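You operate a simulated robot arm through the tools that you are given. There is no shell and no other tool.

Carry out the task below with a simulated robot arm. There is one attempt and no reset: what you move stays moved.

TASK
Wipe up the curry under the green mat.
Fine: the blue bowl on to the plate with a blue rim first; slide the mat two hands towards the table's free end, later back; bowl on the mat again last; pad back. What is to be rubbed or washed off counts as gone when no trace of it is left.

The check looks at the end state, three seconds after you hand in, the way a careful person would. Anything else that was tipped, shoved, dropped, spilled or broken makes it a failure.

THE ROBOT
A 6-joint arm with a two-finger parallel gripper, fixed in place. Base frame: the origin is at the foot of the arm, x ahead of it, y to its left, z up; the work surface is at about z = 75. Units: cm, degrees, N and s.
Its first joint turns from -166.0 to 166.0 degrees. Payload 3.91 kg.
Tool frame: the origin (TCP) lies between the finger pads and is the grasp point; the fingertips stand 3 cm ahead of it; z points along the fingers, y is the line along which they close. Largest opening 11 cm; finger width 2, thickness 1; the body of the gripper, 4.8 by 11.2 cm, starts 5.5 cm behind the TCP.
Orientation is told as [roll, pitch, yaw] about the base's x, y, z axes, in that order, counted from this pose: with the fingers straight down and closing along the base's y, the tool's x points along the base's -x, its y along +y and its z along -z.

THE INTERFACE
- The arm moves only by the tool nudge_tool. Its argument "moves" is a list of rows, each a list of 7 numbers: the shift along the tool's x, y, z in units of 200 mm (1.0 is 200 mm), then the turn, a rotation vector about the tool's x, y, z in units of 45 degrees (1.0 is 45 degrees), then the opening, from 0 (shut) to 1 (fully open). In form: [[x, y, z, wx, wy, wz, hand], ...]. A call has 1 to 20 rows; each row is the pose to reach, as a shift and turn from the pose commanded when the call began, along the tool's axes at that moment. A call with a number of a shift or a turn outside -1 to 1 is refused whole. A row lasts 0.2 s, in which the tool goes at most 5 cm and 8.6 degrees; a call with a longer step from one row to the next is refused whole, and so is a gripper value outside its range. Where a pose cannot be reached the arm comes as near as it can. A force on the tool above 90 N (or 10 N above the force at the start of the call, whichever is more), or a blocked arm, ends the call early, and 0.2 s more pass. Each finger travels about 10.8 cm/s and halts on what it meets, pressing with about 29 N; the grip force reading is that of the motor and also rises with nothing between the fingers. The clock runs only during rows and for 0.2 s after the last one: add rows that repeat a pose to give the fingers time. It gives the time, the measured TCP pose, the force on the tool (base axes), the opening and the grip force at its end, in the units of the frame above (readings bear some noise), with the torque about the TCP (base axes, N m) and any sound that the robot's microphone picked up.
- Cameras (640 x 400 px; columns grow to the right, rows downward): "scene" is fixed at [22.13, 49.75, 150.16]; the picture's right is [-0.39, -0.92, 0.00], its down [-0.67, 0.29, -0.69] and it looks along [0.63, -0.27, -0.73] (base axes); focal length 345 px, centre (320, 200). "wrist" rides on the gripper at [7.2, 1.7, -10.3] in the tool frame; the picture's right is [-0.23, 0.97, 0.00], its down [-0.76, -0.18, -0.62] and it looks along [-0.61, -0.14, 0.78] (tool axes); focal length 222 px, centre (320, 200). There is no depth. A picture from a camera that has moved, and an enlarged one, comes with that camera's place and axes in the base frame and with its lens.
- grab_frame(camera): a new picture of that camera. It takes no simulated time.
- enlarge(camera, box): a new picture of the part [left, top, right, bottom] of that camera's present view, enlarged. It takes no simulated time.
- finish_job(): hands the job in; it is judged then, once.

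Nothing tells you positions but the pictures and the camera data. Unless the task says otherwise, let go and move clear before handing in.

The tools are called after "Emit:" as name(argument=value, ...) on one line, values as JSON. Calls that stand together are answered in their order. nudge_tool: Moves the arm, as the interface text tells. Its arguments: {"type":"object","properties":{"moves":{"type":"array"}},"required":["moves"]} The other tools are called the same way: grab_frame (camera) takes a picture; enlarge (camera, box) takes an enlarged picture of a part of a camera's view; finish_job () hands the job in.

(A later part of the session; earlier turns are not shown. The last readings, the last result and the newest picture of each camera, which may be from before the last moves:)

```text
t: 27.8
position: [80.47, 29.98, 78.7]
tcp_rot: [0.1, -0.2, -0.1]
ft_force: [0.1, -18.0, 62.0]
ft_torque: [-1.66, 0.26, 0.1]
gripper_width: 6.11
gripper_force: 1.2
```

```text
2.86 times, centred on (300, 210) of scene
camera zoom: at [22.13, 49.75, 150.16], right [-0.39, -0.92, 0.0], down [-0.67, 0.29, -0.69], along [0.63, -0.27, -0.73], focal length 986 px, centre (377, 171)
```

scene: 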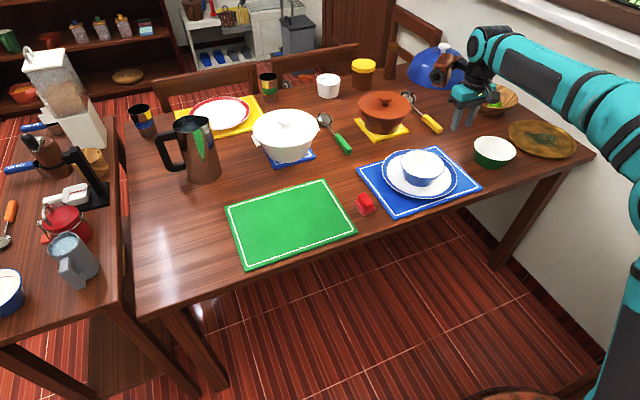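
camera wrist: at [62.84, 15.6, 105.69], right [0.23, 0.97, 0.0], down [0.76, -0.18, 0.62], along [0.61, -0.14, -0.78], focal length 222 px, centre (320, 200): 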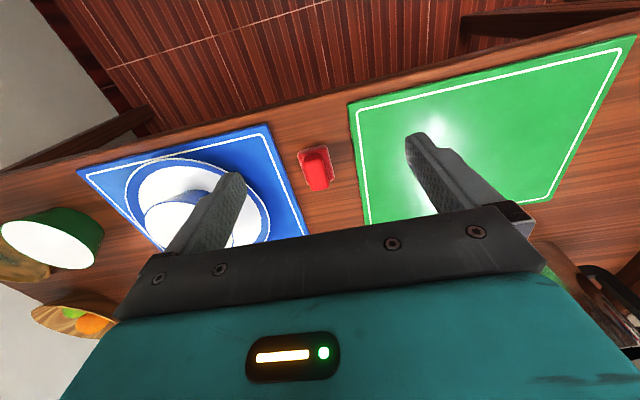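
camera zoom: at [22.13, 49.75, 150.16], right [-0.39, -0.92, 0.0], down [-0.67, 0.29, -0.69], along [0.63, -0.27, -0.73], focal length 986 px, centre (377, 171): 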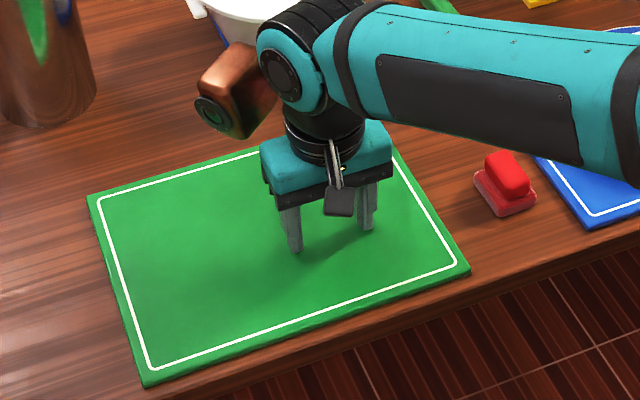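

The drag works: the mat moved along with the fingers. I'll ease the pressure slightly and drag it on, for about 20 cm in total.

Emit:
nudge_tool(moves=[[0, 0.05, -0.007, 0, 0, 0, 0.55], [0, 0.125, -0.007, 0, 0, 0, 0.55], [0, 0.2, -0.007, 0, 0, 0, 0.55], [0, 0.275, -0.007, 0, 0, 0, 0.55], [0, 0.35, -0.007, 0, 0, 0, 0.55], [0, 0.425, -0.007, 0, 0, 0, 0.55], [0, 0.5, -0.007, 0, 0, 0, 0.55], [0, 0.5, -0.007, 0, 0, 0, 0.55]])

Emit:
grab_frame(camera="scene")

Emit:
enlarge(camera="scene", box=[160, 140, 400, 300])

```text
t: 29.6
position: [80.51, 40.06, 78.92]
tcp_rot: [0.0, -0.1, -0.1]
ft_force: [-0.4, -10.5, 27.2]
ft_torque: [-1.19, 0.06, 0.02]
gripper_width: 6.53
gripper_force: 4.4
```

```text
taken
```

scene: 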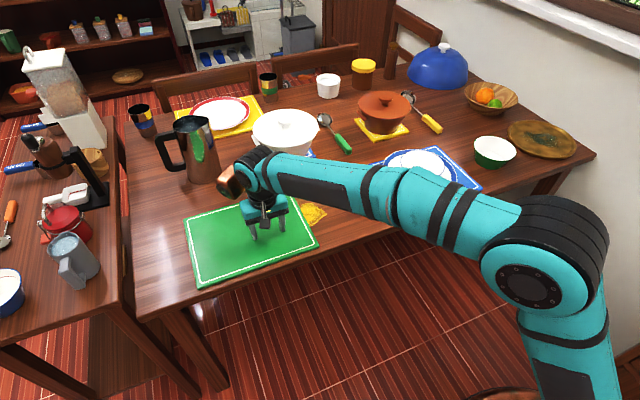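

```text
2.50 times, centred on (280, 220) of scene
camera zoom: at [22.13, 49.75, 150.16], right [-0.39, -0.92, 0.0], down [-0.67, 0.29, -0.69], along [0.63, -0.27, -0.73], focal length 863 px, centre (420, 150)
```

zoom: 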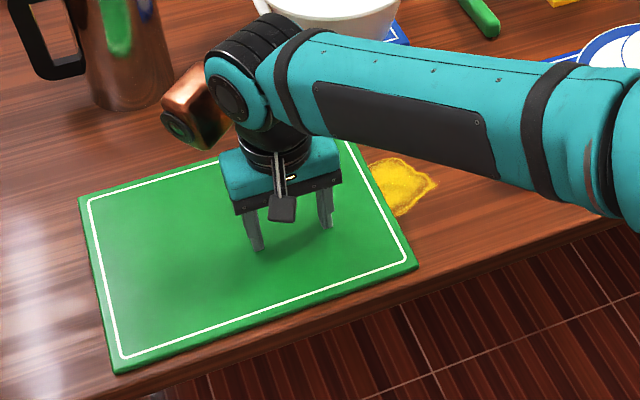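

The yellow curry is showing at the mat's right edge. I'll keep dragging about 9 cm more so it's fully uncovered.

Emit:
nudge_tool(moves=[[0, 0.05, 0.001, 0, 0, 0, 0.55], [0, 0.125, 0.001, 0, 0, 0, 0.55], [0, 0.2, 0.001, 0, 0, 0, 0.55], [0, 0.275, 0.001, 0, 0, 0, 0.55], [0, 0.35, 0.001, 0, 0, 0, 0.55], [0, 0.425, 0.001, 0, 0, 0, 0.55], [0, 0.425, 0.001, 0, 0, 0, 0.55]])

Emit:
enlarge(camera="scene", box=[130, 140, 370, 300])

Emit:
grab_frame(camera="scene")

```text
t: 31.2
position: [80.52, 48.49, 78.81]
tcp_rot: [0.1, -0.3, 0.0]
ft_force: [-2.2, -8.4, 20.8]
ft_torque: [-1.01, 0.14, -0.05]
gripper_width: 6.48
gripper_force: 3.9
```

```text
2.50 times, centred on (250, 220) of scene
camera zoom: at [22.13, 49.75, 150.16], right [-0.39, -0.92, 0.0], down [-0.67, 0.29, -0.69], along [0.63, -0.27, -0.73], focal length 863 px, centre (495, 150)
```

zoom: 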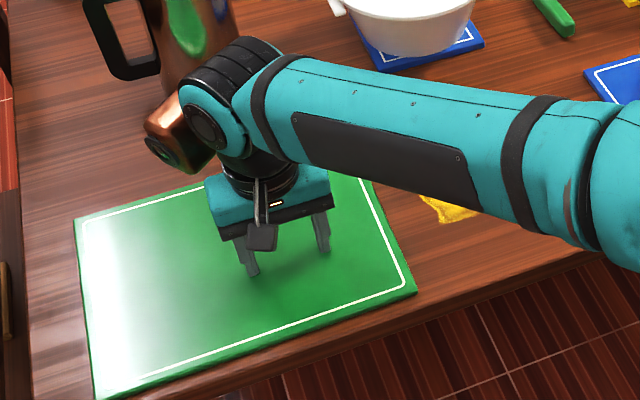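

```text
taken
```

scene: 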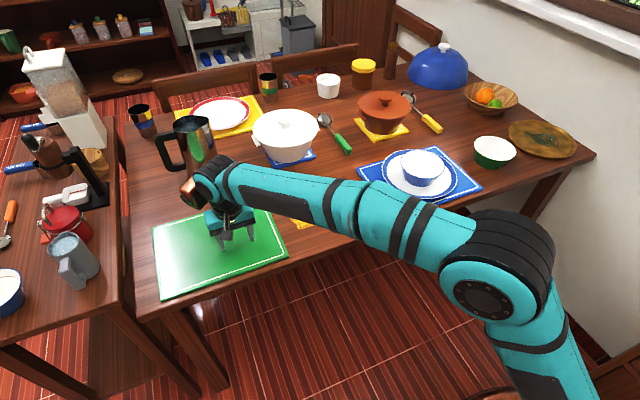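

The mat has moved about 20 cm and the curry looks exposed. I'll lift off and inspect.

Emit:
nudge_tool(moves=[[0, 0, -0.1, 0, 0, 0, 0.55], [0, 0, -0.3, 0, 0, 0, 0.55], [0, 0, -0.5, 0, 0, 0, 0.55], [0, -0.1, -0.7, 0, 0, 0, 0.55], [0, -0.3, -0.7, 0, 0, 0, 0.55], [0, -0.5, -0.7, 0, 0, 0, 0.55], [0, -0.7, -0.7, 0, 0, 0, 0.55], [0, -0.9, -0.7, 0, 0, 0, 0.55], [0, -1.0, -0.7, 0, 0, 0, 0.55]])

Emit:
nudge_tool(moves=[[0, -0.2, 0, 0, 0, 0, 0.55], [0, -0.4, 0, 0, 0, 0, 0.55], [0, -0.6, 0, 0, 0, 0, 0.55], [0, -0.6, 0, 0, 0, 0, 0.55]])

Emit:
grab_frame(camera="scene")

Emit:
enlarge(camera="scene", box=[260, 160, 380, 240])

Emit:
grab_frame(camera="wrist")

```text
t: 33.2
position: [80.44, 28.57, 92.69]
tcp_rot: [0.0, -0.1, 0.0]
ft_force: [0.5, 0.9, -0.8]
ft_torque: [-0.02, 0.02, -0.02]
gripper_width: 6.04
gripper_force: 0.0
```

```text
t: 34.2
position: [80.42, 16.49, 92.7]
tcp_rot: [0.0, -0.1, -0.1]
ft_force: [-0.4, 0.0, 0.5]
ft_torque: [0.0, -0.01, -0.03]
gripper_width: 6.05
gripper_force: 0.0
```

```text
taken
```

scene: 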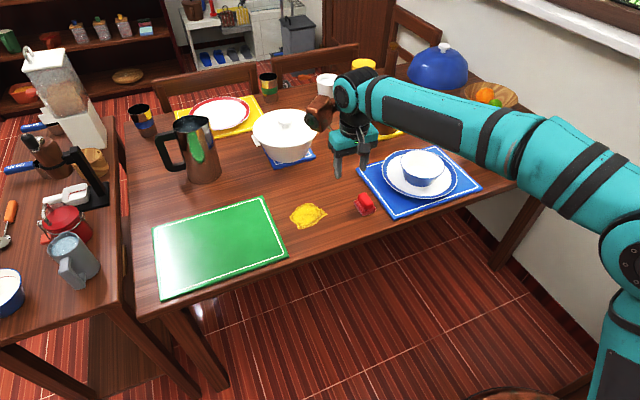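

```text
5.00 times, centred on (320, 200) of scene
camera zoom: at [22.13, 49.75, 150.16], right [-0.39, -0.92, 0.0], down [-0.67, 0.29, -0.69], along [0.63, -0.27, -0.73], focal length 1725 px, centre (320, 200)
```

zoom: 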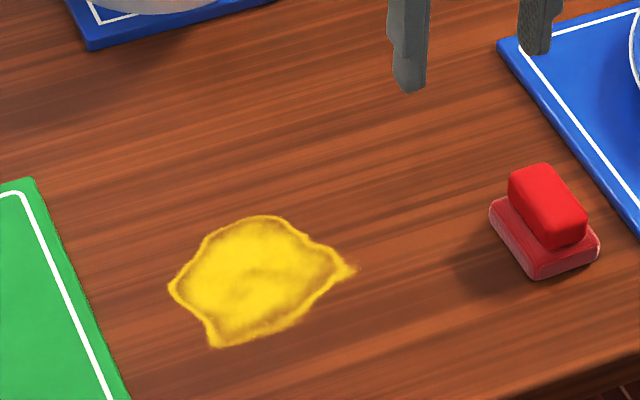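

```text
taken
camera wrist: at [73.22, 18.08, 102.91], right [0.23, 0.97, 0.0], down [0.76, -0.18, 0.62], along [0.61, -0.14, -0.78], focal length 222 px, centre (320, 200)
```

wrist: 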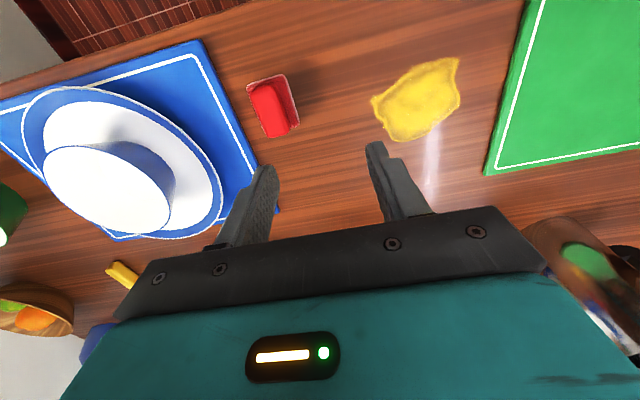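

The curry blot is fully exposed, well clear of the mat. I'll enlarge the wrist view to map it and the pad exactly.

Emit:
enlarge(camera="wrist", box=[340, 40, 480, 160])

Emit:
enlarge(camera="wrist", box=[220, 50, 330, 150])

```text
3.33 times, centred on (410, 100) of wrist
camera zoom: at [73.22, 18.08, 102.91], right [0.23, 0.97, 0.0], down [0.76, -0.18, 0.62], along [0.61, -0.14, -0.78], focal length 740 px, centre (20, 533)
```

zoom: 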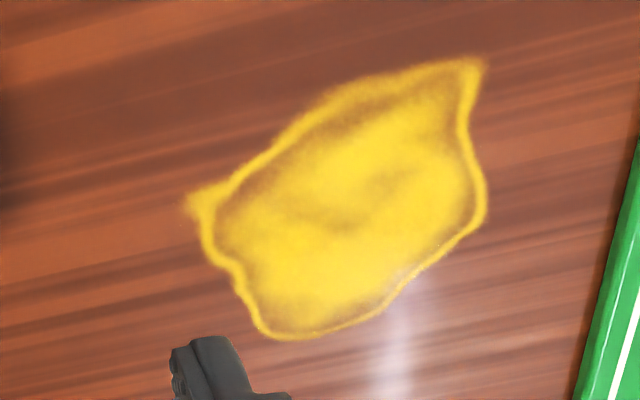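

```text
4.00 times, centred on (275, 100) of wrist
camera zoom: at [73.22, 18.08, 102.91], right [0.23, 0.97, 0.0], down [0.76, -0.18, 0.62], along [0.61, -0.14, -0.78], focal length 888 px, centre (500, 600)
```

zoom: 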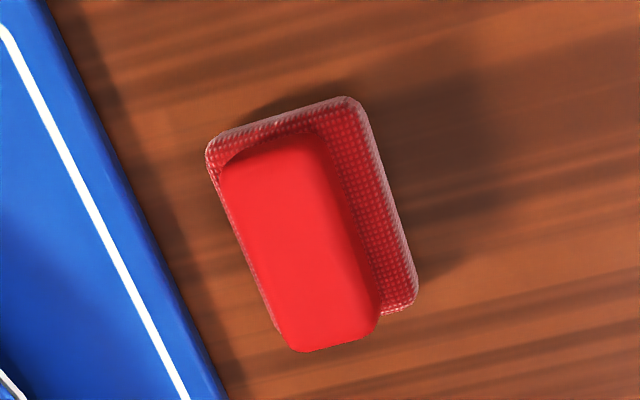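

The curry covers about x 79–88, y 22–33. The pad handle is centred near (79.2, 11.2) and lines up with x. I'll go above the pad and descend over the handle.

Emit:
nudge_tool(moves=[[0.03, -0.13, 0.05, 0, 0, 0, 0.5], [0.06, -0.26, 0.15, 0, 0, 0, 0.5], [0.06, -0.26, 0.3, 0, 0, 0, 0.5], [0.06, -0.26, 0.435, 0, 0, 0, 0.5], [0.06, -0.26, 0.435, 0, 0, 0, 0.5]])

Emit:
enlarge(camera="scene", box=[330, 160, 400, 220])

Emit:
enlarge(camera="wrist", box=[220, 60, 420, 200])

```text
t: 35.4
position: [79.21, 11.1, 84.06]
tcp_rot: [0.1, -0.1, -0.1]
ft_force: [0.0, -1.2, 0.4]
ft_torque: [0.02, 0.0, 0.0]
gripper_width: 5.49
gripper_force: 0.1
```

```text
6.67 times, centred on (365, 190) of scene
camera zoom: at [22.13, 49.75, 150.16], right [-0.39, -0.92, 0.0], down [-0.67, 0.29, -0.69], along [0.63, -0.27, -0.73], focal length 2300 px, centre (20, 267)
```

zoom: 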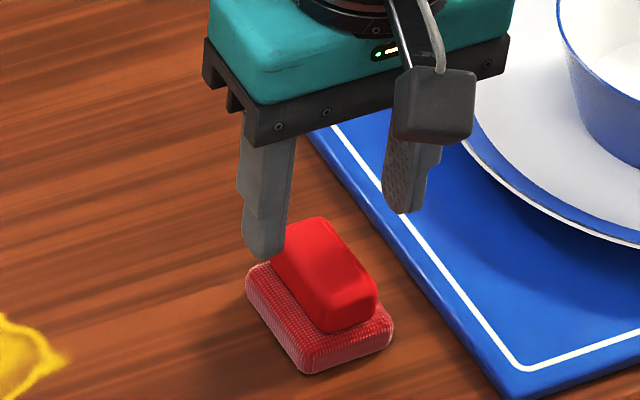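

```text
2.86 times, centred on (320, 130) of wrist
camera zoom: at [72.13, 12.85, 94.21], right [0.23, 0.97, 0.0], down [0.76, -0.18, 0.62], along [0.61, -0.14, -0.78], focal length 635 px, centre (320, 400)
```

zoom: 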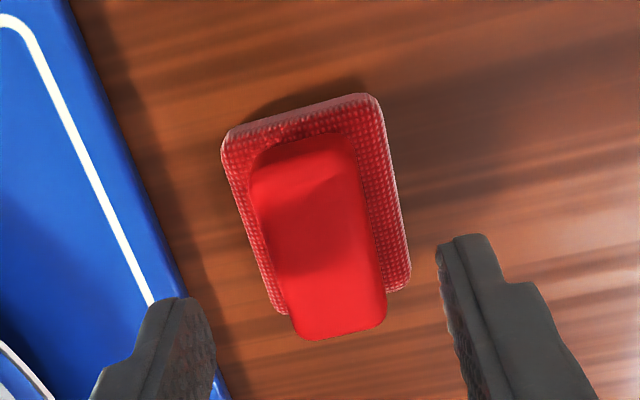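

The fingers straddle the handle evenly. I'll descend until the tips are just above the pad's base.

Emit:
nudge_tool(moves=[[0, 0.002, 0.08, 0, 0, 0, 0.5], [0, 0.004, 0.15, 0, 0, 0, 0.5], [0, 0.004, 0.188, 0, 0, 0, 0.5], [0, 0.004, 0.188, 0, 0, 0, 0.5]])

Emit:
enlarge(camera="scene", box=[330, 160, 400, 220])

Emit:
enlarge(camera="wrist", box=[220, 60, 420, 200])

```text
t: 36.4
position: [79.3, 11.5, 80.24]
tcp_rot: [0.0, -0.2, -0.2]
ft_force: [-0.1, 0.0, 0.4]
ft_torque: [0.01, 0.02, 0.01]
gripper_width: 5.52
gripper_force: 0.1
```

```text
6.67 times, centred on (365, 190) of scene
camera zoom: at [22.13, 49.75, 150.16], right [-0.39, -0.92, 0.0], down [-0.67, 0.29, -0.69], along [0.63, -0.27, -0.73], focal length 2300 px, centre (20, 267)
```

zoom: 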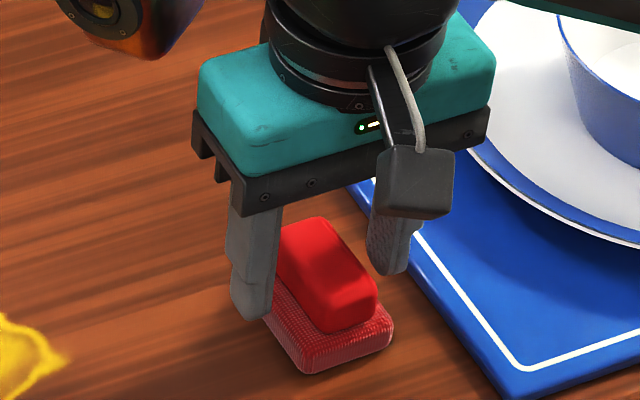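

```text
2.86 times, centred on (320, 130) of wrist
camera zoom: at [72.2, 13.06, 90.45], right [0.23, 0.97, 0.0], down [0.76, -0.18, 0.62], along [0.61, -0.14, -0.78], focal length 635 px, centre (320, 400)
```

zoom: 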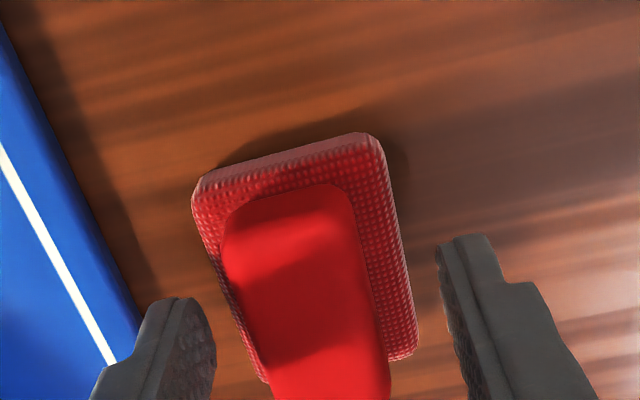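

The fingers flank the handle cleanly. I'll lower another 0.4 cm and close on it.

Emit:
nudge_tool(moves=[[0, 0, 0.01, 0, 0, 0, 0.5], [0, 0, 0.02, 0, 0, 0, 0.5], [0, 0, 0.02, 0, 0, 0, 0.5]])

Emit:
nudge_tool(moves=[[0, 0, 0, 0, 0, 0, 0.4], [0, 0, 0, 0, 0, 0, 0.3], [0, 0, 0, 0, 0, 0, 0.2], [0, 0, 0, 0, 0, 0, 0.1], [0, 0, 0, 0, 0, 0, 0.1]])

Emit:
enlarge(camera="scene", box=[330, 160, 400, 220])

Emit:
enlarge(camera="wrist", box=[220, 60, 420, 200])

```text
t: 37.2
position: [79.37, 11.4, 79.87]
tcp_rot: [0.0, 0.0, -0.1]
ft_force: [-0.2, -0.3, 0.4]
ft_torque: [0.02, 0.03, 0.01]
gripper_width: 5.51
gripper_force: 0.1
```

```text
t: 38.4
position: [79.45, 11.52, 79.88]
tcp_rot: [0.0, -0.1, -0.2]
ft_force: [2.4, 2.4, 11.9]
ft_torque: [0.07, -0.07, -0.02]
gripper_width: 2.67
gripper_force: 29.0
```

```text
6.67 times, centred on (365, 190) of scene
camera zoom: at [22.13, 49.75, 150.16], right [-0.39, -0.92, 0.0], down [-0.67, 0.29, -0.69], along [0.63, -0.27, -0.73], focal length 2300 px, centre (20, 267)
```

zoom: 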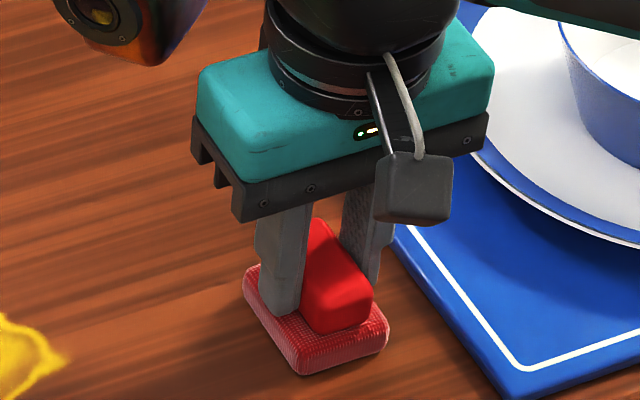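

```text
2.86 times, centred on (320, 130) of wrist
camera zoom: at [72.2, 13.06, 90.12], right [0.23, 0.97, 0.0], down [0.76, -0.18, 0.62], along [0.61, -0.14, -0.78], focal length 635 px, centre (320, 400)
```

zoom: 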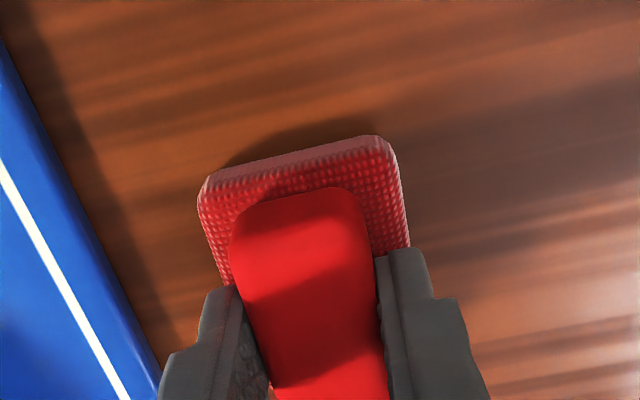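

The handle is gripped at 2.67 cm wide and 29 N. I'll lift the pad a few centimetres and check it.

Emit:
nudge_tool(moves=[[0, 0, -0.05, 0, 0, 0, 0.1], [0, 0, -0.1, 0, 0, 0, 0.1], [0, 0, -0.2, 0, 0, 0, 0.1], [0, 0, -0.2, 0, 0, 0, 0.1]])

Emit:
enlarge(camera="scene", box=[330, 140, 400, 220])

```text
t: 39.4
position: [79.41, 11.48, 83.81]
tcp_rot: [0.1, 0.0, 0.0]
ft_force: [-0.8, -0.2, -0.6]
ft_torque: [-0.02, 0.04, 0.01]
gripper_width: 2.7
gripper_force: 28.9
```

```text
5.00 times, centred on (365, 180) of scene
camera zoom: at [22.13, 49.75, 150.16], right [-0.39, -0.92, 0.0], down [-0.67, 0.29, -0.69], along [0.63, -0.27, -0.73], focal length 1725 px, centre (95, 300)
```

zoom: 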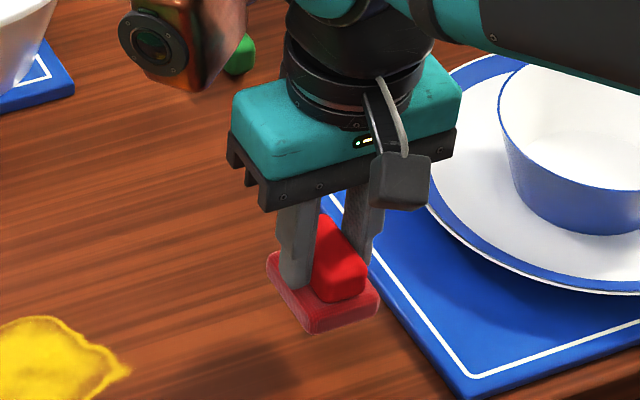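

The pad is held level. I'll move it to the near-right border of the curry, just above the table.

Emit:
nudge_tool(moves=[[-0.03, 0.12, 0, 0, 0, 0, 0.1], [-0.06, 0.24, 0, 0, 0, 0, 0.1], [-0.09, 0.36, 0, 0, 0, 0, 0.1], [-0.105, 0.475, 0, 0, 0, 0, 0.1], [-0.105, 0.475, 0.1, 0, 0, 0, 0.1], [-0.105, 0.475, 0.18, 0, 0, 0, 0.1], [-0.105, 0.475, 0.19, 0, 0, 0, 0.1]])

Emit:
nudge_tool(moves=[[0, 0, 0.01, 0, 0, 0, 0.1], [0, 0, 0.01, 0, 0, 0, 0.1]])

```text
t: 41.0
position: [81.51, 20.98, 79.96]
tcp_rot: [0.2, 0.0, -0.1]
ft_force: [-0.3, -0.5, -0.2]
ft_torque: [0.02, 0.02, -0.01]
gripper_width: 2.67
gripper_force: 29.4
```

```text
t: 41.6
position: [81.41, 21.01, 79.87]
tcp_rot: [0.1, -0.3, -0.1]
ft_force: [3.2, 1.3, 14.6]
ft_torque: [0.01, -0.08, 0.01]
gripper_width: 2.67
gripper_force: 28.6
```

The pad presses the table at about 15 N. First stroke: along +y across the near half of the curry, and back again.

Emit:
nudge_tool(moves=[[0, 0.075, 0, 0, 0, 0, 0.1], [0, 0.15, 0, 0, 0, 0, 0.1], [0, 0.225, 0, 0, 0, 0, 0.1], [0, 0.3, 0, 0, 0, 0, 0.1], [0, 0.375, 0, 0, 0, 0, 0.1], [0, 0.45, 0, 0, 0, 0, 0.1], [0, 0.525, 0, 0, 0, 0, 0.1], [0, 0.6, 0, 0, 0, 0, 0.1], [0, 0.64, 0, 0, 0, 0, 0.1], [0, 0.575, 0, 0, 0, 0, 0.1], [0, 0.5, 0, 0, 0, 0, 0.1], [0, 0.425, 0, 0, 0, 0, 0.1], [0, 0.35, 0, 0, 0, 0, 0.1], [0, 0.275, 0, 0, 0, 0, 0.1], [0, 0.2, 0, 0, 0, 0, 0.1], [0, 0.125, 0, 0, 0, 0, 0.1], [0, 0.05, 0, 0, 0, 0, 0.1], [0, 0, 0, 0, 0, 0, 0.1]])

Emit:
enlarge(camera="scene", box=[260, 160, 380, 240])

Emit:
enlarge(camera="wrist", box=[280, 0, 640, 240])

```text
t: 45.4
position: [81.46, 20.82, 79.79]
tcp_rot: [0.1, 0.0, -0.1]
ft_force: [-0.4, 4.5, 5.4]
ft_torque: [0.06, 0.07, -0.03]
gripper_width: 2.68
gripper_force: 29.0
```

```text
5.00 times, centred on (320, 200) of scene
camera zoom: at [22.13, 49.75, 150.16], right [-0.39, -0.92, 0.0], down [-0.67, 0.29, -0.69], along [0.63, -0.27, -0.73], focal length 1725 px, centre (320, 200)
```

zoom: 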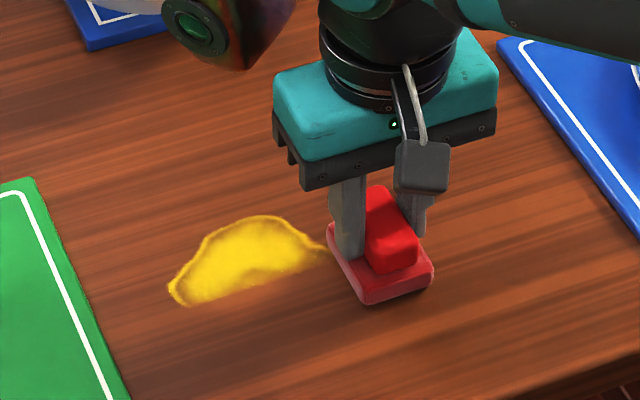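

```text
1.67 times, centred on (460, 120) of wrist
camera zoom: at [74.3, 22.45, 90.11], right [0.23, 0.97, 0.0], down [0.76, -0.18, 0.62], along [0.61, -0.14, -0.78], focal length 370 px, centre (87, 333)
```

zoom: 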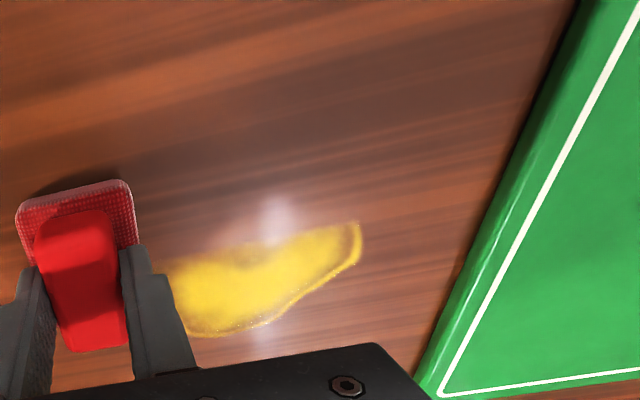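

The near half of the curry is gone. I'll press slightly harder and do the next two lanes further out in x.

Emit:
nudge_tool(moves=[[-0.06, 0, 0.003, 0, 0, 0, 0.1], [-0.13, 0, 0.004, 0, 0, 0, 0.1], [-0.13, 0.075, 0.004, 0, 0, 0, 0.1], [-0.13, 0.15, 0.004, 0, 0, 0, 0.1], [-0.13, 0.225, 0.004, 0, 0, 0, 0.1], [-0.13, 0.3, 0.004, 0, 0, 0, 0.1], [-0.13, 0.375, 0.004, 0, 0, 0, 0.1], [-0.13, 0.45, 0.004, 0, 0, 0, 0.1], [-0.13, 0.525, 0.004, 0, 0, 0, 0.1], [-0.13, 0.6, 0.004, 0, 0, 0, 0.1], [-0.13, 0.64, 0.004, 0, 0, 0, 0.1], [-0.2, 0.64, 0.004, 0, 0, 0, 0.1], [-0.26, 0.64, 0.004, 0, 0, 0, 0.1]])

Emit:
nudge_tool(moves=[[0, -0.075, 0, 0, 0, 0, 0.1], [0, -0.15, 0, 0, 0, 0, 0.1], [0, -0.225, 0, 0, 0, 0, 0.1], [0, -0.3, 0, 0, 0, 0, 0.1], [0, -0.375, 0, 0, 0, 0, 0.1], [0, -0.45, 0, 0, 0, 0, 0.1], [0, -0.525, 0, 0, 0, 0, 0.1], [0, -0.6, 0, 0, 0, 0, 0.1], [0, -0.66, 0, 0, 0, 0, 0.1], [0, -0.66, 0, 0, 0, 0, 0.1]])

Emit:
enlarge(camera="scene", box=[260, 160, 380, 240])

Emit:
enlarge(camera="wrist", box=[280, 0, 640, 240])

```text
t: 48.2
position: [86.74, 33.86, 79.88]
tcp_rot: [0.1, -0.1, 0.0]
ft_force: [-5.1, 4.2, 8.4]
ft_torque: [0.16, 0.16, 0.03]
gripper_width: 2.67
gripper_force: 29.1
```

```text
t: 50.4
position: [86.56, 20.46, 79.72]
tcp_rot: [0.1, -0.2, -0.2]
ft_force: [-3.3, 15.2, 28.2]
ft_torque: [0.46, 0.13, -0.01]
gripper_width: 2.71
gripper_force: 28.9
```

```text
5.00 times, centred on (320, 200) of scene
camera zoom: at [22.13, 49.75, 150.16], right [-0.39, -0.92, 0.0], down [-0.67, 0.29, -0.69], along [0.63, -0.27, -0.73], focal length 1725 px, centre (320, 200)
```

zoom: 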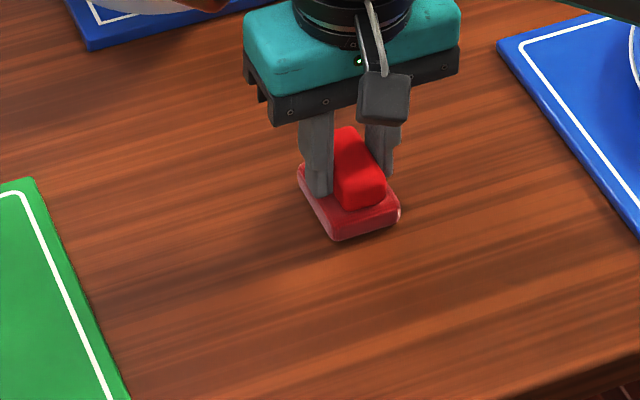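

```text
1.67 times, centred on (460, 120) of wrist
camera zoom: at [79.44, 22.12, 90.06], right [0.23, 0.97, 0.0], down [0.76, -0.18, 0.63], along [0.61, -0.14, -0.78], focal length 370 px, centre (87, 333)
```

zoom: 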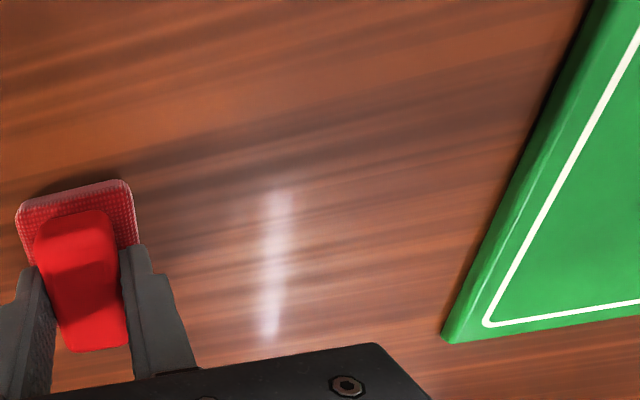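

No curry is visible any more. I'll do one more full pass over the whole area to clear any faint trace.

Emit:
nudge_tool(moves=[[0.06, 0, -0.003, 0, 0, 0, 0.1], [0.12, 0, -0.004, 0, 0, 0, 0.1], [0.12, 0.075, -0.004, 0, 0, 0, 0.1], [0.12, 0.15, -0.004, 0, 0, 0, 0.1], [0.12, 0.225, -0.004, 0, 0, 0, 0.1], [0.12, 0.3, -0.004, 0, 0, 0, 0.1], [0.12, 0.375, -0.004, 0, 0, 0, 0.1], [0.12, 0.45, -0.004, 0, 0, 0, 0.1], [0.12, 0.525, -0.004, 0, 0, 0, 0.1], [0.12, 0.6, -0.004, 0, 0, 0, 0.1], [0.12, 0.66, -0.004, 0, 0, 0, 0.1], [0.2, 0.66, -0.004, 0, 0, 0, 0.1], [0.27, 0.66, -0.004, 0, 0, 0, 0.1]])

Emit:
nudge_tool(moves=[[0, -0.075, 0, 0, 0, 0, 0.1], [0, -0.15, 0, 0, 0, 0, 0.1], [0, -0.225, 0, 0, 0, 0, 0.1], [0, -0.3, 0, 0, 0, 0, 0.1], [0, -0.375, 0, 0, 0, 0, 0.1], [0, -0.45, 0, 0, 0, 0, 0.1], [0, -0.525, 0, 0, 0, 0, 0.1], [0, -0.6, 0, 0, 0, 0, 0.1], [0, -0.66, 0, 0, 0, 0, 0.1], [0, -0.66, -0.1, 0, 0, 0, 0.1], [0, -0.66, -0.25, 0, 0, 0, 0.1], [0, -0.66, -0.4, 0, 0, 0, 0.1], [0, -0.66, -0.4, 0, 0, 0, 0.1]])

Emit:
enlarge(camera="scene", box=[270, 180, 350, 230])

Emit:
enlarge(camera="wrist", box=[320, 20, 540, 180])

Emit:
grab_frame(camera="wrist")

```text
t: 53.2
position: [81.19, 33.71, 79.89]
tcp_rot: [0.1, -0.1, -0.1]
ft_force: [0.9, 0.3, 4.9]
ft_torque: [0.02, 0.08, 0.02]
gripper_width: 2.67
gripper_force: 29.2
```

```text
t: 56.0
position: [81.34, 20.6, 87.83]
tcp_rot: [0.1, -0.1, -0.1]
ft_force: [0.6, 0.7, 1.2]
ft_torque: [-0.01, -0.01, -0.01]
gripper_width: 2.67
gripper_force: 29.4
```

```text
8.00 times, centred on (310, 205) of scene
camera zoom: at [22.13, 49.75, 150.16], right [-0.39, -0.92, 0.0], down [-0.67, 0.29, -0.69], along [0.63, -0.27, -0.73], focal length 2760 px, centre (400, 160)
```

zoom: 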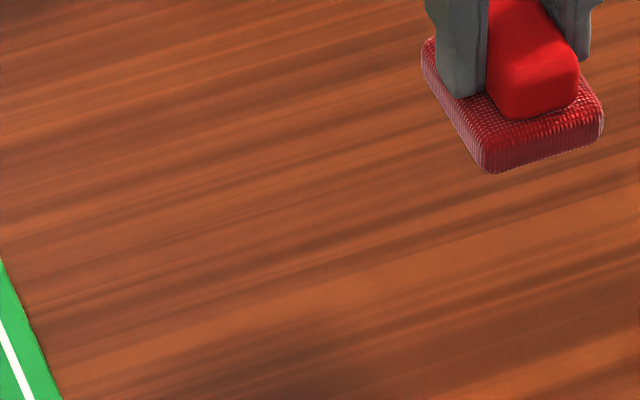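

```text
2.50 times, centred on (430, 100) of wrist
camera zoom: at [74.12, 22.16, 98.12], right [0.23, 0.97, 0.0], down [0.76, -0.18, 0.62], along [0.61, -0.14, -0.78], focal length 555 px, centre (45, 450)
```

zoom: 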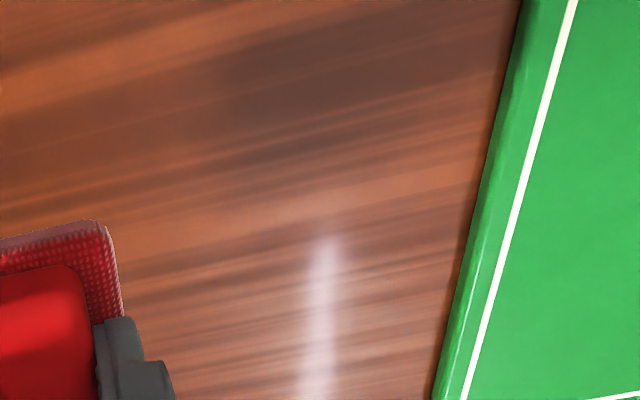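

```text
taken
camera wrist: at [74.12, 22.16, 98.12], right [0.23, 0.97, 0.0], down [0.76, -0.18, 0.62], along [0.61, -0.14, -0.78], focal length 222 px, centre (320, 200)
```

wrist: 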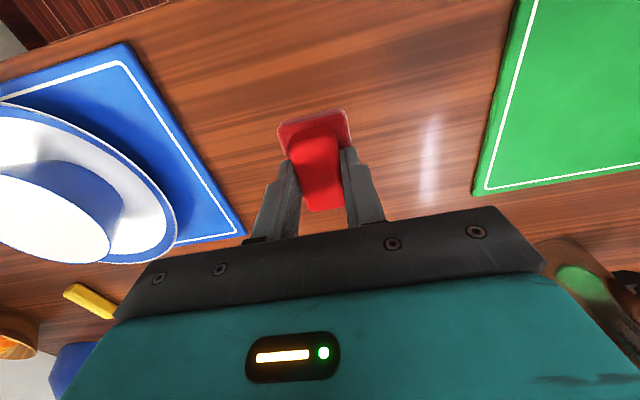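

The table is clean where the curry was. I'll bring the pad back to its original spot, near TCP (79.45, 11.3), and check before lowering.

Emit:
nudge_tool(moves=[[0.03, -0.12, 0, 0, 0, 0, 0.1], [0.06, -0.24, 0, 0, 0, 0, 0.1], [0.08, -0.36, 0, 0, 0, 0, 0.1], [0.0945, -0.466, 0, 0, 0, 0, 0.1], [0.0945, -0.466, 0.15, 0, 0, 0, 0.1], [0.0945, -0.466, 0.3, 0, 0, 0, 0.1], [0.0945, -0.466, 0.36, 0, 0, 0, 0.1], [0.0945, -0.466, 0.36, 0, 0, 0, 0.1]])

Emit:
enlarge(camera="scene", box=[330, 160, 400, 220])

```text
t: 57.8
position: [79.16, 10.92, 80.68]
tcp_rot: [0.0, -0.1, -0.1]
ft_force: [0.0, -0.2, -0.5]
ft_torque: [0.0, 0.04, 0.01]
gripper_width: 2.67
gripper_force: 28.5
```

```text
6.67 times, centred on (365, 190) of scene
camera zoom: at [22.13, 49.75, 150.16], right [-0.39, -0.92, 0.0], down [-0.67, 0.29, -0.69], along [0.63, -0.27, -0.73], focal length 2300 px, centre (20, 267)
```

zoom: 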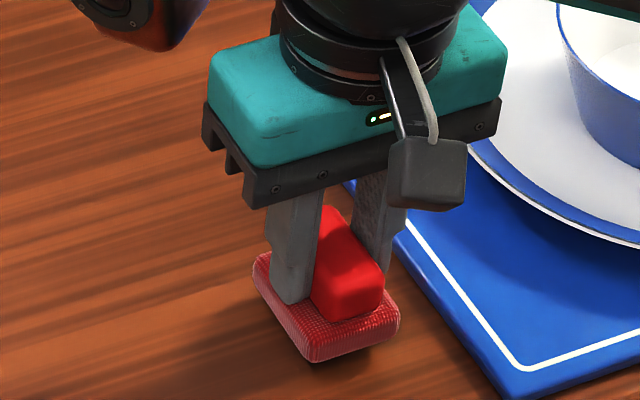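

Emit:
nudge_tool(moves=[[0, 0, 0, 0, 0, 0, 0.1]])

Emit:
nudge_tool(moves=[[0, 0, 0, 0, 0, 0, 0.1]])

Emit:
nudge_tool(moves=[[0, 0, 0, 0, 0, 0, 0.1]])

```text
t: 58.2
position: [79.2, 11.1, 80.67]
tcp_rot: [0.1, 0.1, -0.1]
ft_force: [0.8, 0.0, -0.8]
ft_torque: [-0.01, 0.02, -0.03]
gripper_width: 2.71
gripper_force: 28.5
```

```text
t: 58.6
position: [79.15, 11.14, 80.61]
tcp_rot: [0.1, -0.1, -0.2]
ft_force: [-0.3, 0.3, -0.4]
ft_torque: [0.0, -0.02, 0.01]
gripper_width: 2.66
gripper_force: 29.1
```

```text
t: 59.0
position: [79.24, 11.14, 80.7]
tcp_rot: [0.1, -0.2, -0.1]
ft_force: [0.2, -0.3, 0.5]
ft_torque: [0.01, -0.03, 0.02]
gripper_width: 2.69
gripper_force: 28.6
```

The pad is about 0.3 cm short in x and 0.2 cm short in y, judging by both the picture and the readings. I'll correct that and lower it.

Emit:
nudge_tool(moves=[[-0.014, 0.0095, 0, 0, 0, 0, 0.1], [-0.014, 0.0095, 0.02, 0, 0, 0, 0.1], [-0.014, 0.0095, 0.032, 0, 0, 0, 0.1], [-0.014, 0.0095, 0.036, 0, 0, 0, 0.1], [-0.014, 0.0095, 0.036, 0, 0, 0, 0.1]])

Emit:
enlarge(camera="scene", box=[330, 160, 400, 220])

```text
t: 60.2
position: [79.54, 11.35, 79.89]
tcp_rot: [0.1, -0.2, -0.1]
ft_force: [-0.8, 0.4, 0.2]
ft_torque: [0.01, -0.03, -0.03]
gripper_width: 2.67
gripper_force: 28.7
```

```text
6.67 times, centred on (365, 190) of scene
camera zoom: at [22.13, 49.75, 150.16], right [-0.39, -0.92, 0.0], down [-0.67, 0.29, -0.69], along [0.63, -0.27, -0.73], focal length 2300 px, centre (20, 267)
```

zoom: 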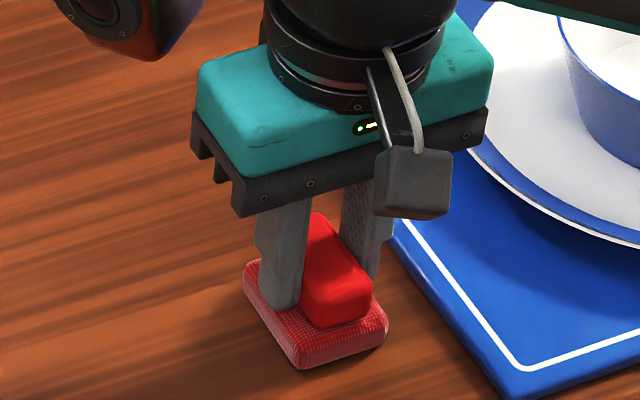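

The pad is within 2 mm of where it was. A tiny correction, then touch down and release.

Emit:
nudge_tool(moves=[[0, -0.006, 0, 0, 0, 0, 0.1], [0, -0.006, 0.005, 0, 0, 0, 0.1], [0, -0.006, 0.005, 0, 0, 0, 0.1]])

```text
t: 61.0
position: [79.57, 11.17, 79.89]
tcp_rot: [0.1, 0.0, -0.1]
ft_force: [1.1, 0.5, 8.0]
ft_torque: [0.0, 0.06, -0.04]
gripper_width: 2.69
gripper_force: 29.2
```

Emit:
nudge_tool(moves=[[0, 0, 0, 0, 0, 0, 0.27], [0, 0, 0, 0, 0, 0, 0.33], [0, 0, 0, 0, 0, 0, 0.42], [0, 0, 0, 0, 0, 0, 0.5], [0, 0, 0, 0, 0, 0, 0.5]])

Emit:
enlarge(camera="scene", box=[330, 160, 400, 220])

```text
t: 62.2
position: [79.52, 11.3, 79.79]
tcp_rot: [0.0, 0.1, -0.2]
ft_force: [-1.1, 0.3, 5.8]
ft_torque: [-0.17, 0.04, -0.03]
gripper_width: 5.53
gripper_force: 0.6
```

```text
6.67 times, centred on (365, 190) of scene
camera zoom: at [22.13, 49.75, 150.16], right [-0.39, -0.92, 0.0], down [-0.67, 0.29, -0.69], along [0.63, -0.27, -0.73], focal length 2300 px, centre (20, 267)
```

zoom: 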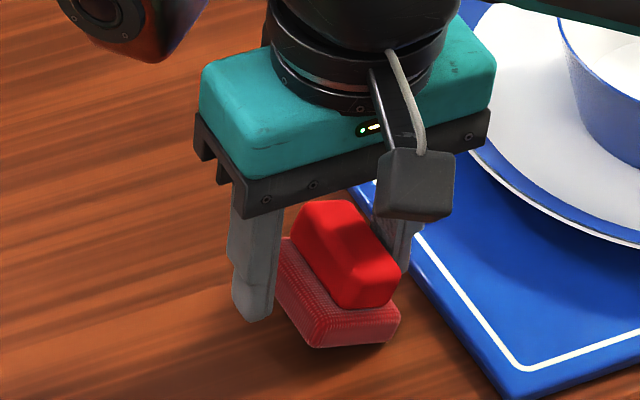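

The -y fingertip is resting on the pad's base edge and tipping it a little. I'll lift straight up slowly so the pad settles flat.

Emit:
nudge_tool(moves=[[0, 0, -0.008, 0, 0, 0, 0.5], [0, 0, -0.016, 0, 0, 0, 0.5], [0, 0, -0.024, 0, 0, 0, 0.5]])

Emit:
enlarge(camera="scene", box=[330, 160, 400, 220])

Emit:
enlarge(camera="wrist", box=[220, 60, 420, 200])

```text
t: 63.0
position: [79.68, 11.31, 80.33]
tcp_rot: [0.0, -0.1, -0.1]
ft_force: [-0.1, -0.6, -0.1]
ft_torque: [0.0, -0.01, -0.01]
gripper_width: 5.47
gripper_force: 0.0
```

```text
6.67 times, centred on (365, 190) of scene
camera zoom: at [22.13, 49.75, 150.16], right [-0.39, -0.92, 0.0], down [-0.67, 0.29, -0.69], along [0.63, -0.27, -0.73], focal length 2300 px, centre (20, 267)
```

zoom: 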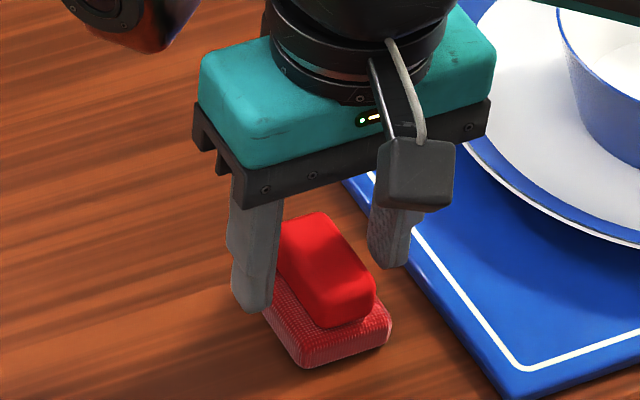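

```text
2.86 times, centred on (320, 130) of wrist
camera zoom: at [72.5, 12.87, 90.51], right [0.23, 0.97, 0.0], down [0.76, -0.18, 0.62], along [0.61, -0.14, -0.78], focal length 635 px, centre (320, 400)
```

zoom: 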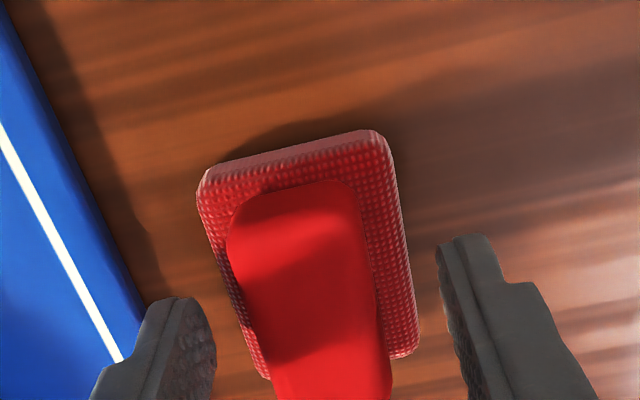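

The pad is flat again and within about 2 mm of its original place. I'll lift clear and look over the wiped area and the mat.

Emit:
nudge_tool(moves=[[0, 0, -0.1, 0, 0, 0, 0.5], [0, 0, -0.3, 0, 0, 0, 0.5], [0, 0, -0.5, 0, 0, 0, 0.5], [0, 0, -0.7, 0, 0, 0, 0.5], [0, -0.2, -0.7, 0, 0, 0, 0.5], [0, -0.4, -0.7, 0, 0, 0, 0.5], [0, -0.4, -0.7, 0, 0, 0, 0.5]])

Emit:
grab_frame(camera="scene")

Emit:
enlarge(camera="scene", box=[260, 160, 380, 240])

Emit:
enlarge(camera="scene", box=[340, 180, 390, 220])

Emit:
enlarge(camera="scene", box=[130, 180, 300, 310])

```text
t: 64.6
position: [79.59, 3.19, 94.39]
tcp_rot: [0.2, -0.1, -0.2]
ft_force: [-0.3, 1.3, 0.8]
ft_torque: [-0.02, 0.02, 0.04]
gripper_width: 5.48
gripper_force: 0.1
```

```text
taken
```

scene: 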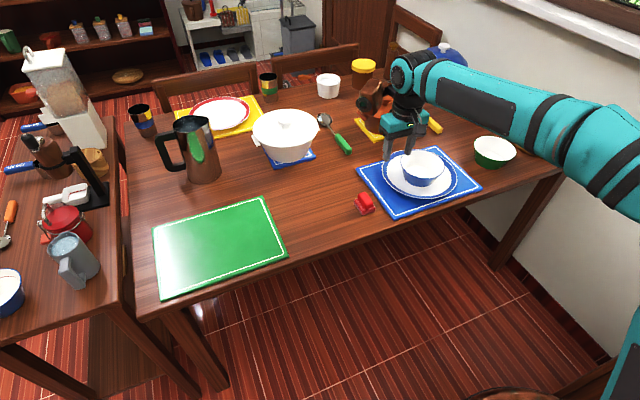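

```text
5.00 times, centred on (320, 200) of scene
camera zoom: at [22.13, 49.75, 150.16], right [-0.39, -0.92, 0.0], down [-0.67, 0.29, -0.69], along [0.63, -0.27, -0.73], focal length 1725 px, centre (320, 200)
```

zoom: 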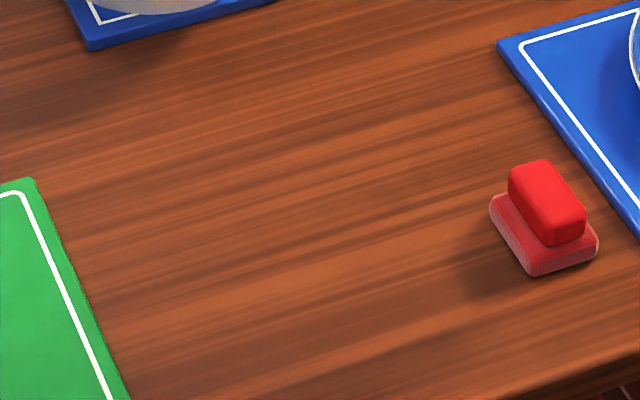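

```text
10.00 times, centred on (365, 200) of scene
camera zoom: at [22.13, 49.75, 150.16], right [-0.39, -0.92, 0.0], down [-0.67, 0.29, -0.69], along [0.63, -0.27, -0.73], focal length 3450 px, centre (-130, 200)
```

zoom: 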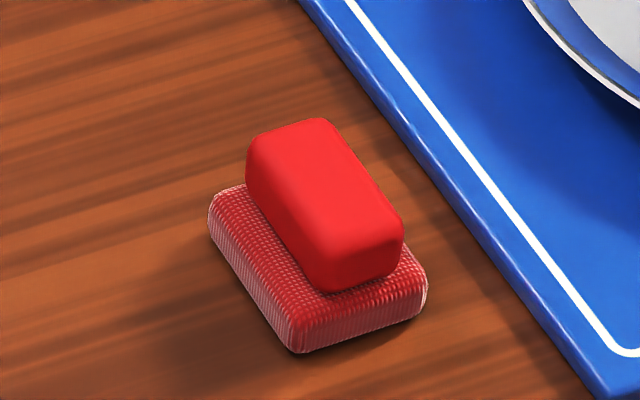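

```text
3.08 times, centred on (215, 245) of scene
camera zoom: at [22.13, 49.75, 150.16], right [-0.39, -0.92, 0.0], down [-0.67, 0.29, -0.69], along [0.63, -0.27, -0.73], focal length 1062 px, centre (643, 62)
```

zoom: 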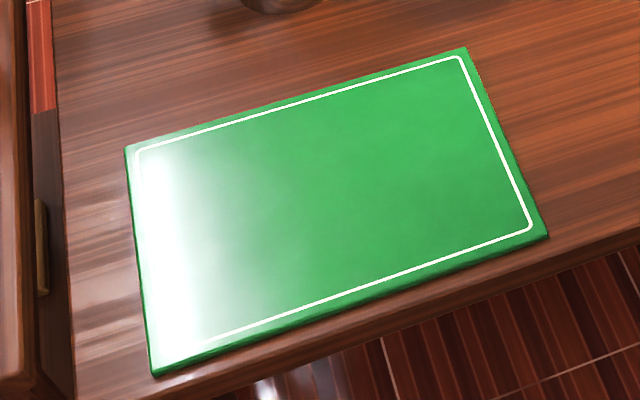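

The table and the surrounding area look clean, and the pad is back. The mat shifted about 20.0 cm in +y with a slight rotation of about 0.9°. I'll go back above it to press it and drag it home.

Emit:
nudge_tool(moves=[[0, 0.2, 0, 0, 0, 0, 0.55], [0, 0.4, 0, 0, 0, 0, 0.55], [-0.02, 0.6, 0, 0, 0, 0, 0.55], [-0.04, 0.8, 0, 0, 0, 0, 0.55], [-0.045, 1.0, 0, 0, 0, 0, 0.55]])

Emit:
nudge_tool(moves=[[0, 0.2, 0, 0, 0, 0, 0.55], [0, 0.4, 0, 0, 0, 0, 0.55], [0, 0.6, 0, 0, 0, 0, 0.55], [0, 0.8, 0, 0, 0, 0, 0.55], [0, 1.0, 0, 0, 0, 0, 0.55]])

Emit:
nudge_tool(moves=[[0, 0.2, 0, 0, 0, 0, 0.55], [0, 0.26, 0.15, 0, 0, 0, 0.55], [0, 0.26, 0.35, 0, 0, 0, 0.55], [0, 0.26, 0.55, 0, 0, 0, 0.55], [0, 0.26, 0.72, 0, 0, 0, 0.55], [0, 0.26, 0.74, 0, 0, 0, 0.55], [0, 0.26, 0.74, 0, 0, 0, 0.55]])

```text
t: 65.8
position: [80.38, 23.25, 94.37]
tcp_rot: [0.1, -0.1, -0.1]
ft_force: [-0.2, -0.4, 0.4]
ft_torque: [0.05, -0.01, 0.01]
gripper_width: 6.07
gripper_force: 0.1
```

```text
t: 67.0
position: [80.52, 43.26, 94.2]
tcp_rot: [0.1, 0.0, -0.3]
ft_force: [-0.1, -1.0, 1.7]
ft_torque: [0.05, -0.04, -0.03]
gripper_width: 6.06
gripper_force: 0.0
```

```text
t: 68.6
position: [80.58, 48.5, 79.53]
tcp_rot: [0.1, 0.0, -0.3]
ft_force: [-1.6, 0.1, -0.1]
ft_torque: [0.02, 0.0, -0.01]
gripper_width: 6.06
gripper_force: 0.1
```

Emit:
nudge_tool(moves=[[0, 0, 0.015, 0, 0, 0, 0.55], [0, 0, 0.028, 0, 0, 0, 0.55], [0, 0, 0.034, 0, 0, 0, 0.55], [0, 0, 0.034, 0, 0, 0, 0.55]])

Emit:
nudge_tool(moves=[[0, 0, 0.007, 0, 0, 0, 0.55], [0, 0, 0.007, 0, 0, 0, 0.55]])

```text
t: 69.6
position: [80.62, 48.3, 78.9]
tcp_rot: [0.0, -0.1, 0.0]
ft_force: [1.9, 0.6, 1.6]
ft_torque: [-0.06, -0.05, 0.04]
gripper_width: 6.05
gripper_force: 0.0
```

```text
t: 70.2
position: [80.49, 48.44, 78.83]
tcp_rot: [0.1, -0.3, -0.1]
ft_force: [-1.7, 0.4, 12.4]
ft_torque: [-0.43, 0.1, -0.1]
gripper_width: 6.04
gripper_force: 0.2
```

Light contact at 12 N. I'll press a little more and drag the mat back in -y, most of the way first.

Emit:
nudge_tool(moves=[[0, 0, 0.007, 0, 0, 0, 0.55], [0, -0.05, 0.007, 0, 0, 0, 0.55], [0, -0.125, 0.007, 0, 0, 0, 0.55], [0, -0.2, 0.007, 0, 0, 0, 0.55], [0, -0.275, 0.007, 0, 0, 0, 0.55], [0, -0.35, 0.007, 0, 0, 0, 0.55], [0, -0.425, 0.007, 0, 0, 0, 0.55], [0, -0.5, 0.007, 0, 0, 0, 0.55], [0, -0.5, 0.007, 0, 0, 0, 0.55]])

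Emit:
enlarge(camera="scene", box=[160, 140, 400, 300])

```text
t: 72.2
position: [80.56, 38.33, 78.92]
tcp_rot: [0.2, -0.3, -0.2]
ft_force: [-0.4, 21.1, 65.6]
ft_torque: [-0.58, 0.24, -0.35]
gripper_width: 5.27
gripper_force: 0.1
```

```text
2.50 times, centred on (280, 220) of scene
camera zoom: at [22.13, 49.75, 150.16], right [-0.39, -0.92, 0.0], down [-0.67, 0.29, -0.69], along [0.63, -0.27, -0.73], focal length 863 px, centre (420, 150)
```

zoom: 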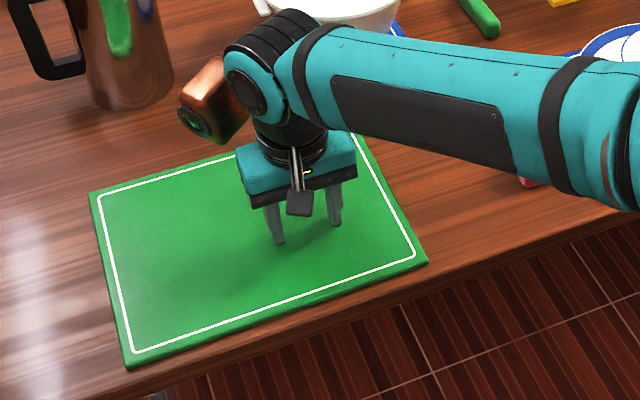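

The mat follows well, though the force rose to 65 N. I'll ease off a little and continue another 8 cm.

Emit:
nudge_tool(moves=[[0, 0, -0.008, 0, 0, 0, 0.55], [0, -0.05, -0.01, 0, 0, 0, 0.55], [0, -0.125, -0.01, 0, 0, 0, 0.55], [0, -0.2, -0.01, 0, 0, 0, 0.55], [0, -0.275, -0.01, 0, 0, 0, 0.55], [0, -0.35, -0.01, 0, 0, 0, 0.55], [0, -0.4, -0.01, 0, 0, 0, 0.55], [0, -0.4, -0.01, 0, 0, 0, 0.55]])

Emit:
enlarge(camera="scene", box=[200, 140, 400, 280])

```text
t: 74.0
position: [80.43, 30.6, 78.98]
tcp_rot: [0.0, -0.1, -0.1]
ft_force: [-3.9, 10.2, 31.1]
ft_torque: [-0.04, 0.18, -0.03]
gripper_width: 5.32
gripper_force: 0.2
```

```text
2.86 times, centred on (300, 210) of scene
camera zoom: at [22.13, 49.75, 150.16], right [-0.39, -0.92, 0.0], down [-0.67, 0.29, -0.69], along [0.63, -0.27, -0.73], focal length 986 px, centre (377, 171)
```

zoom: 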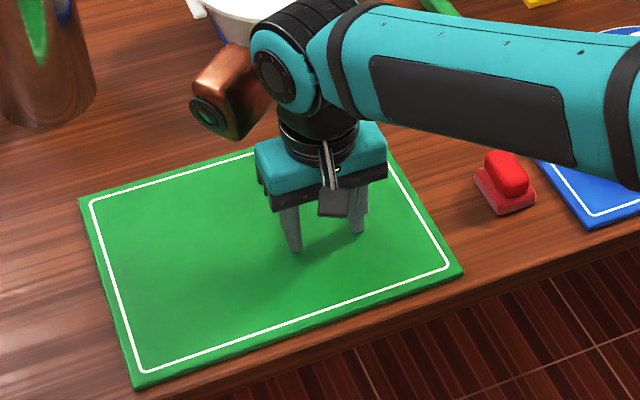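

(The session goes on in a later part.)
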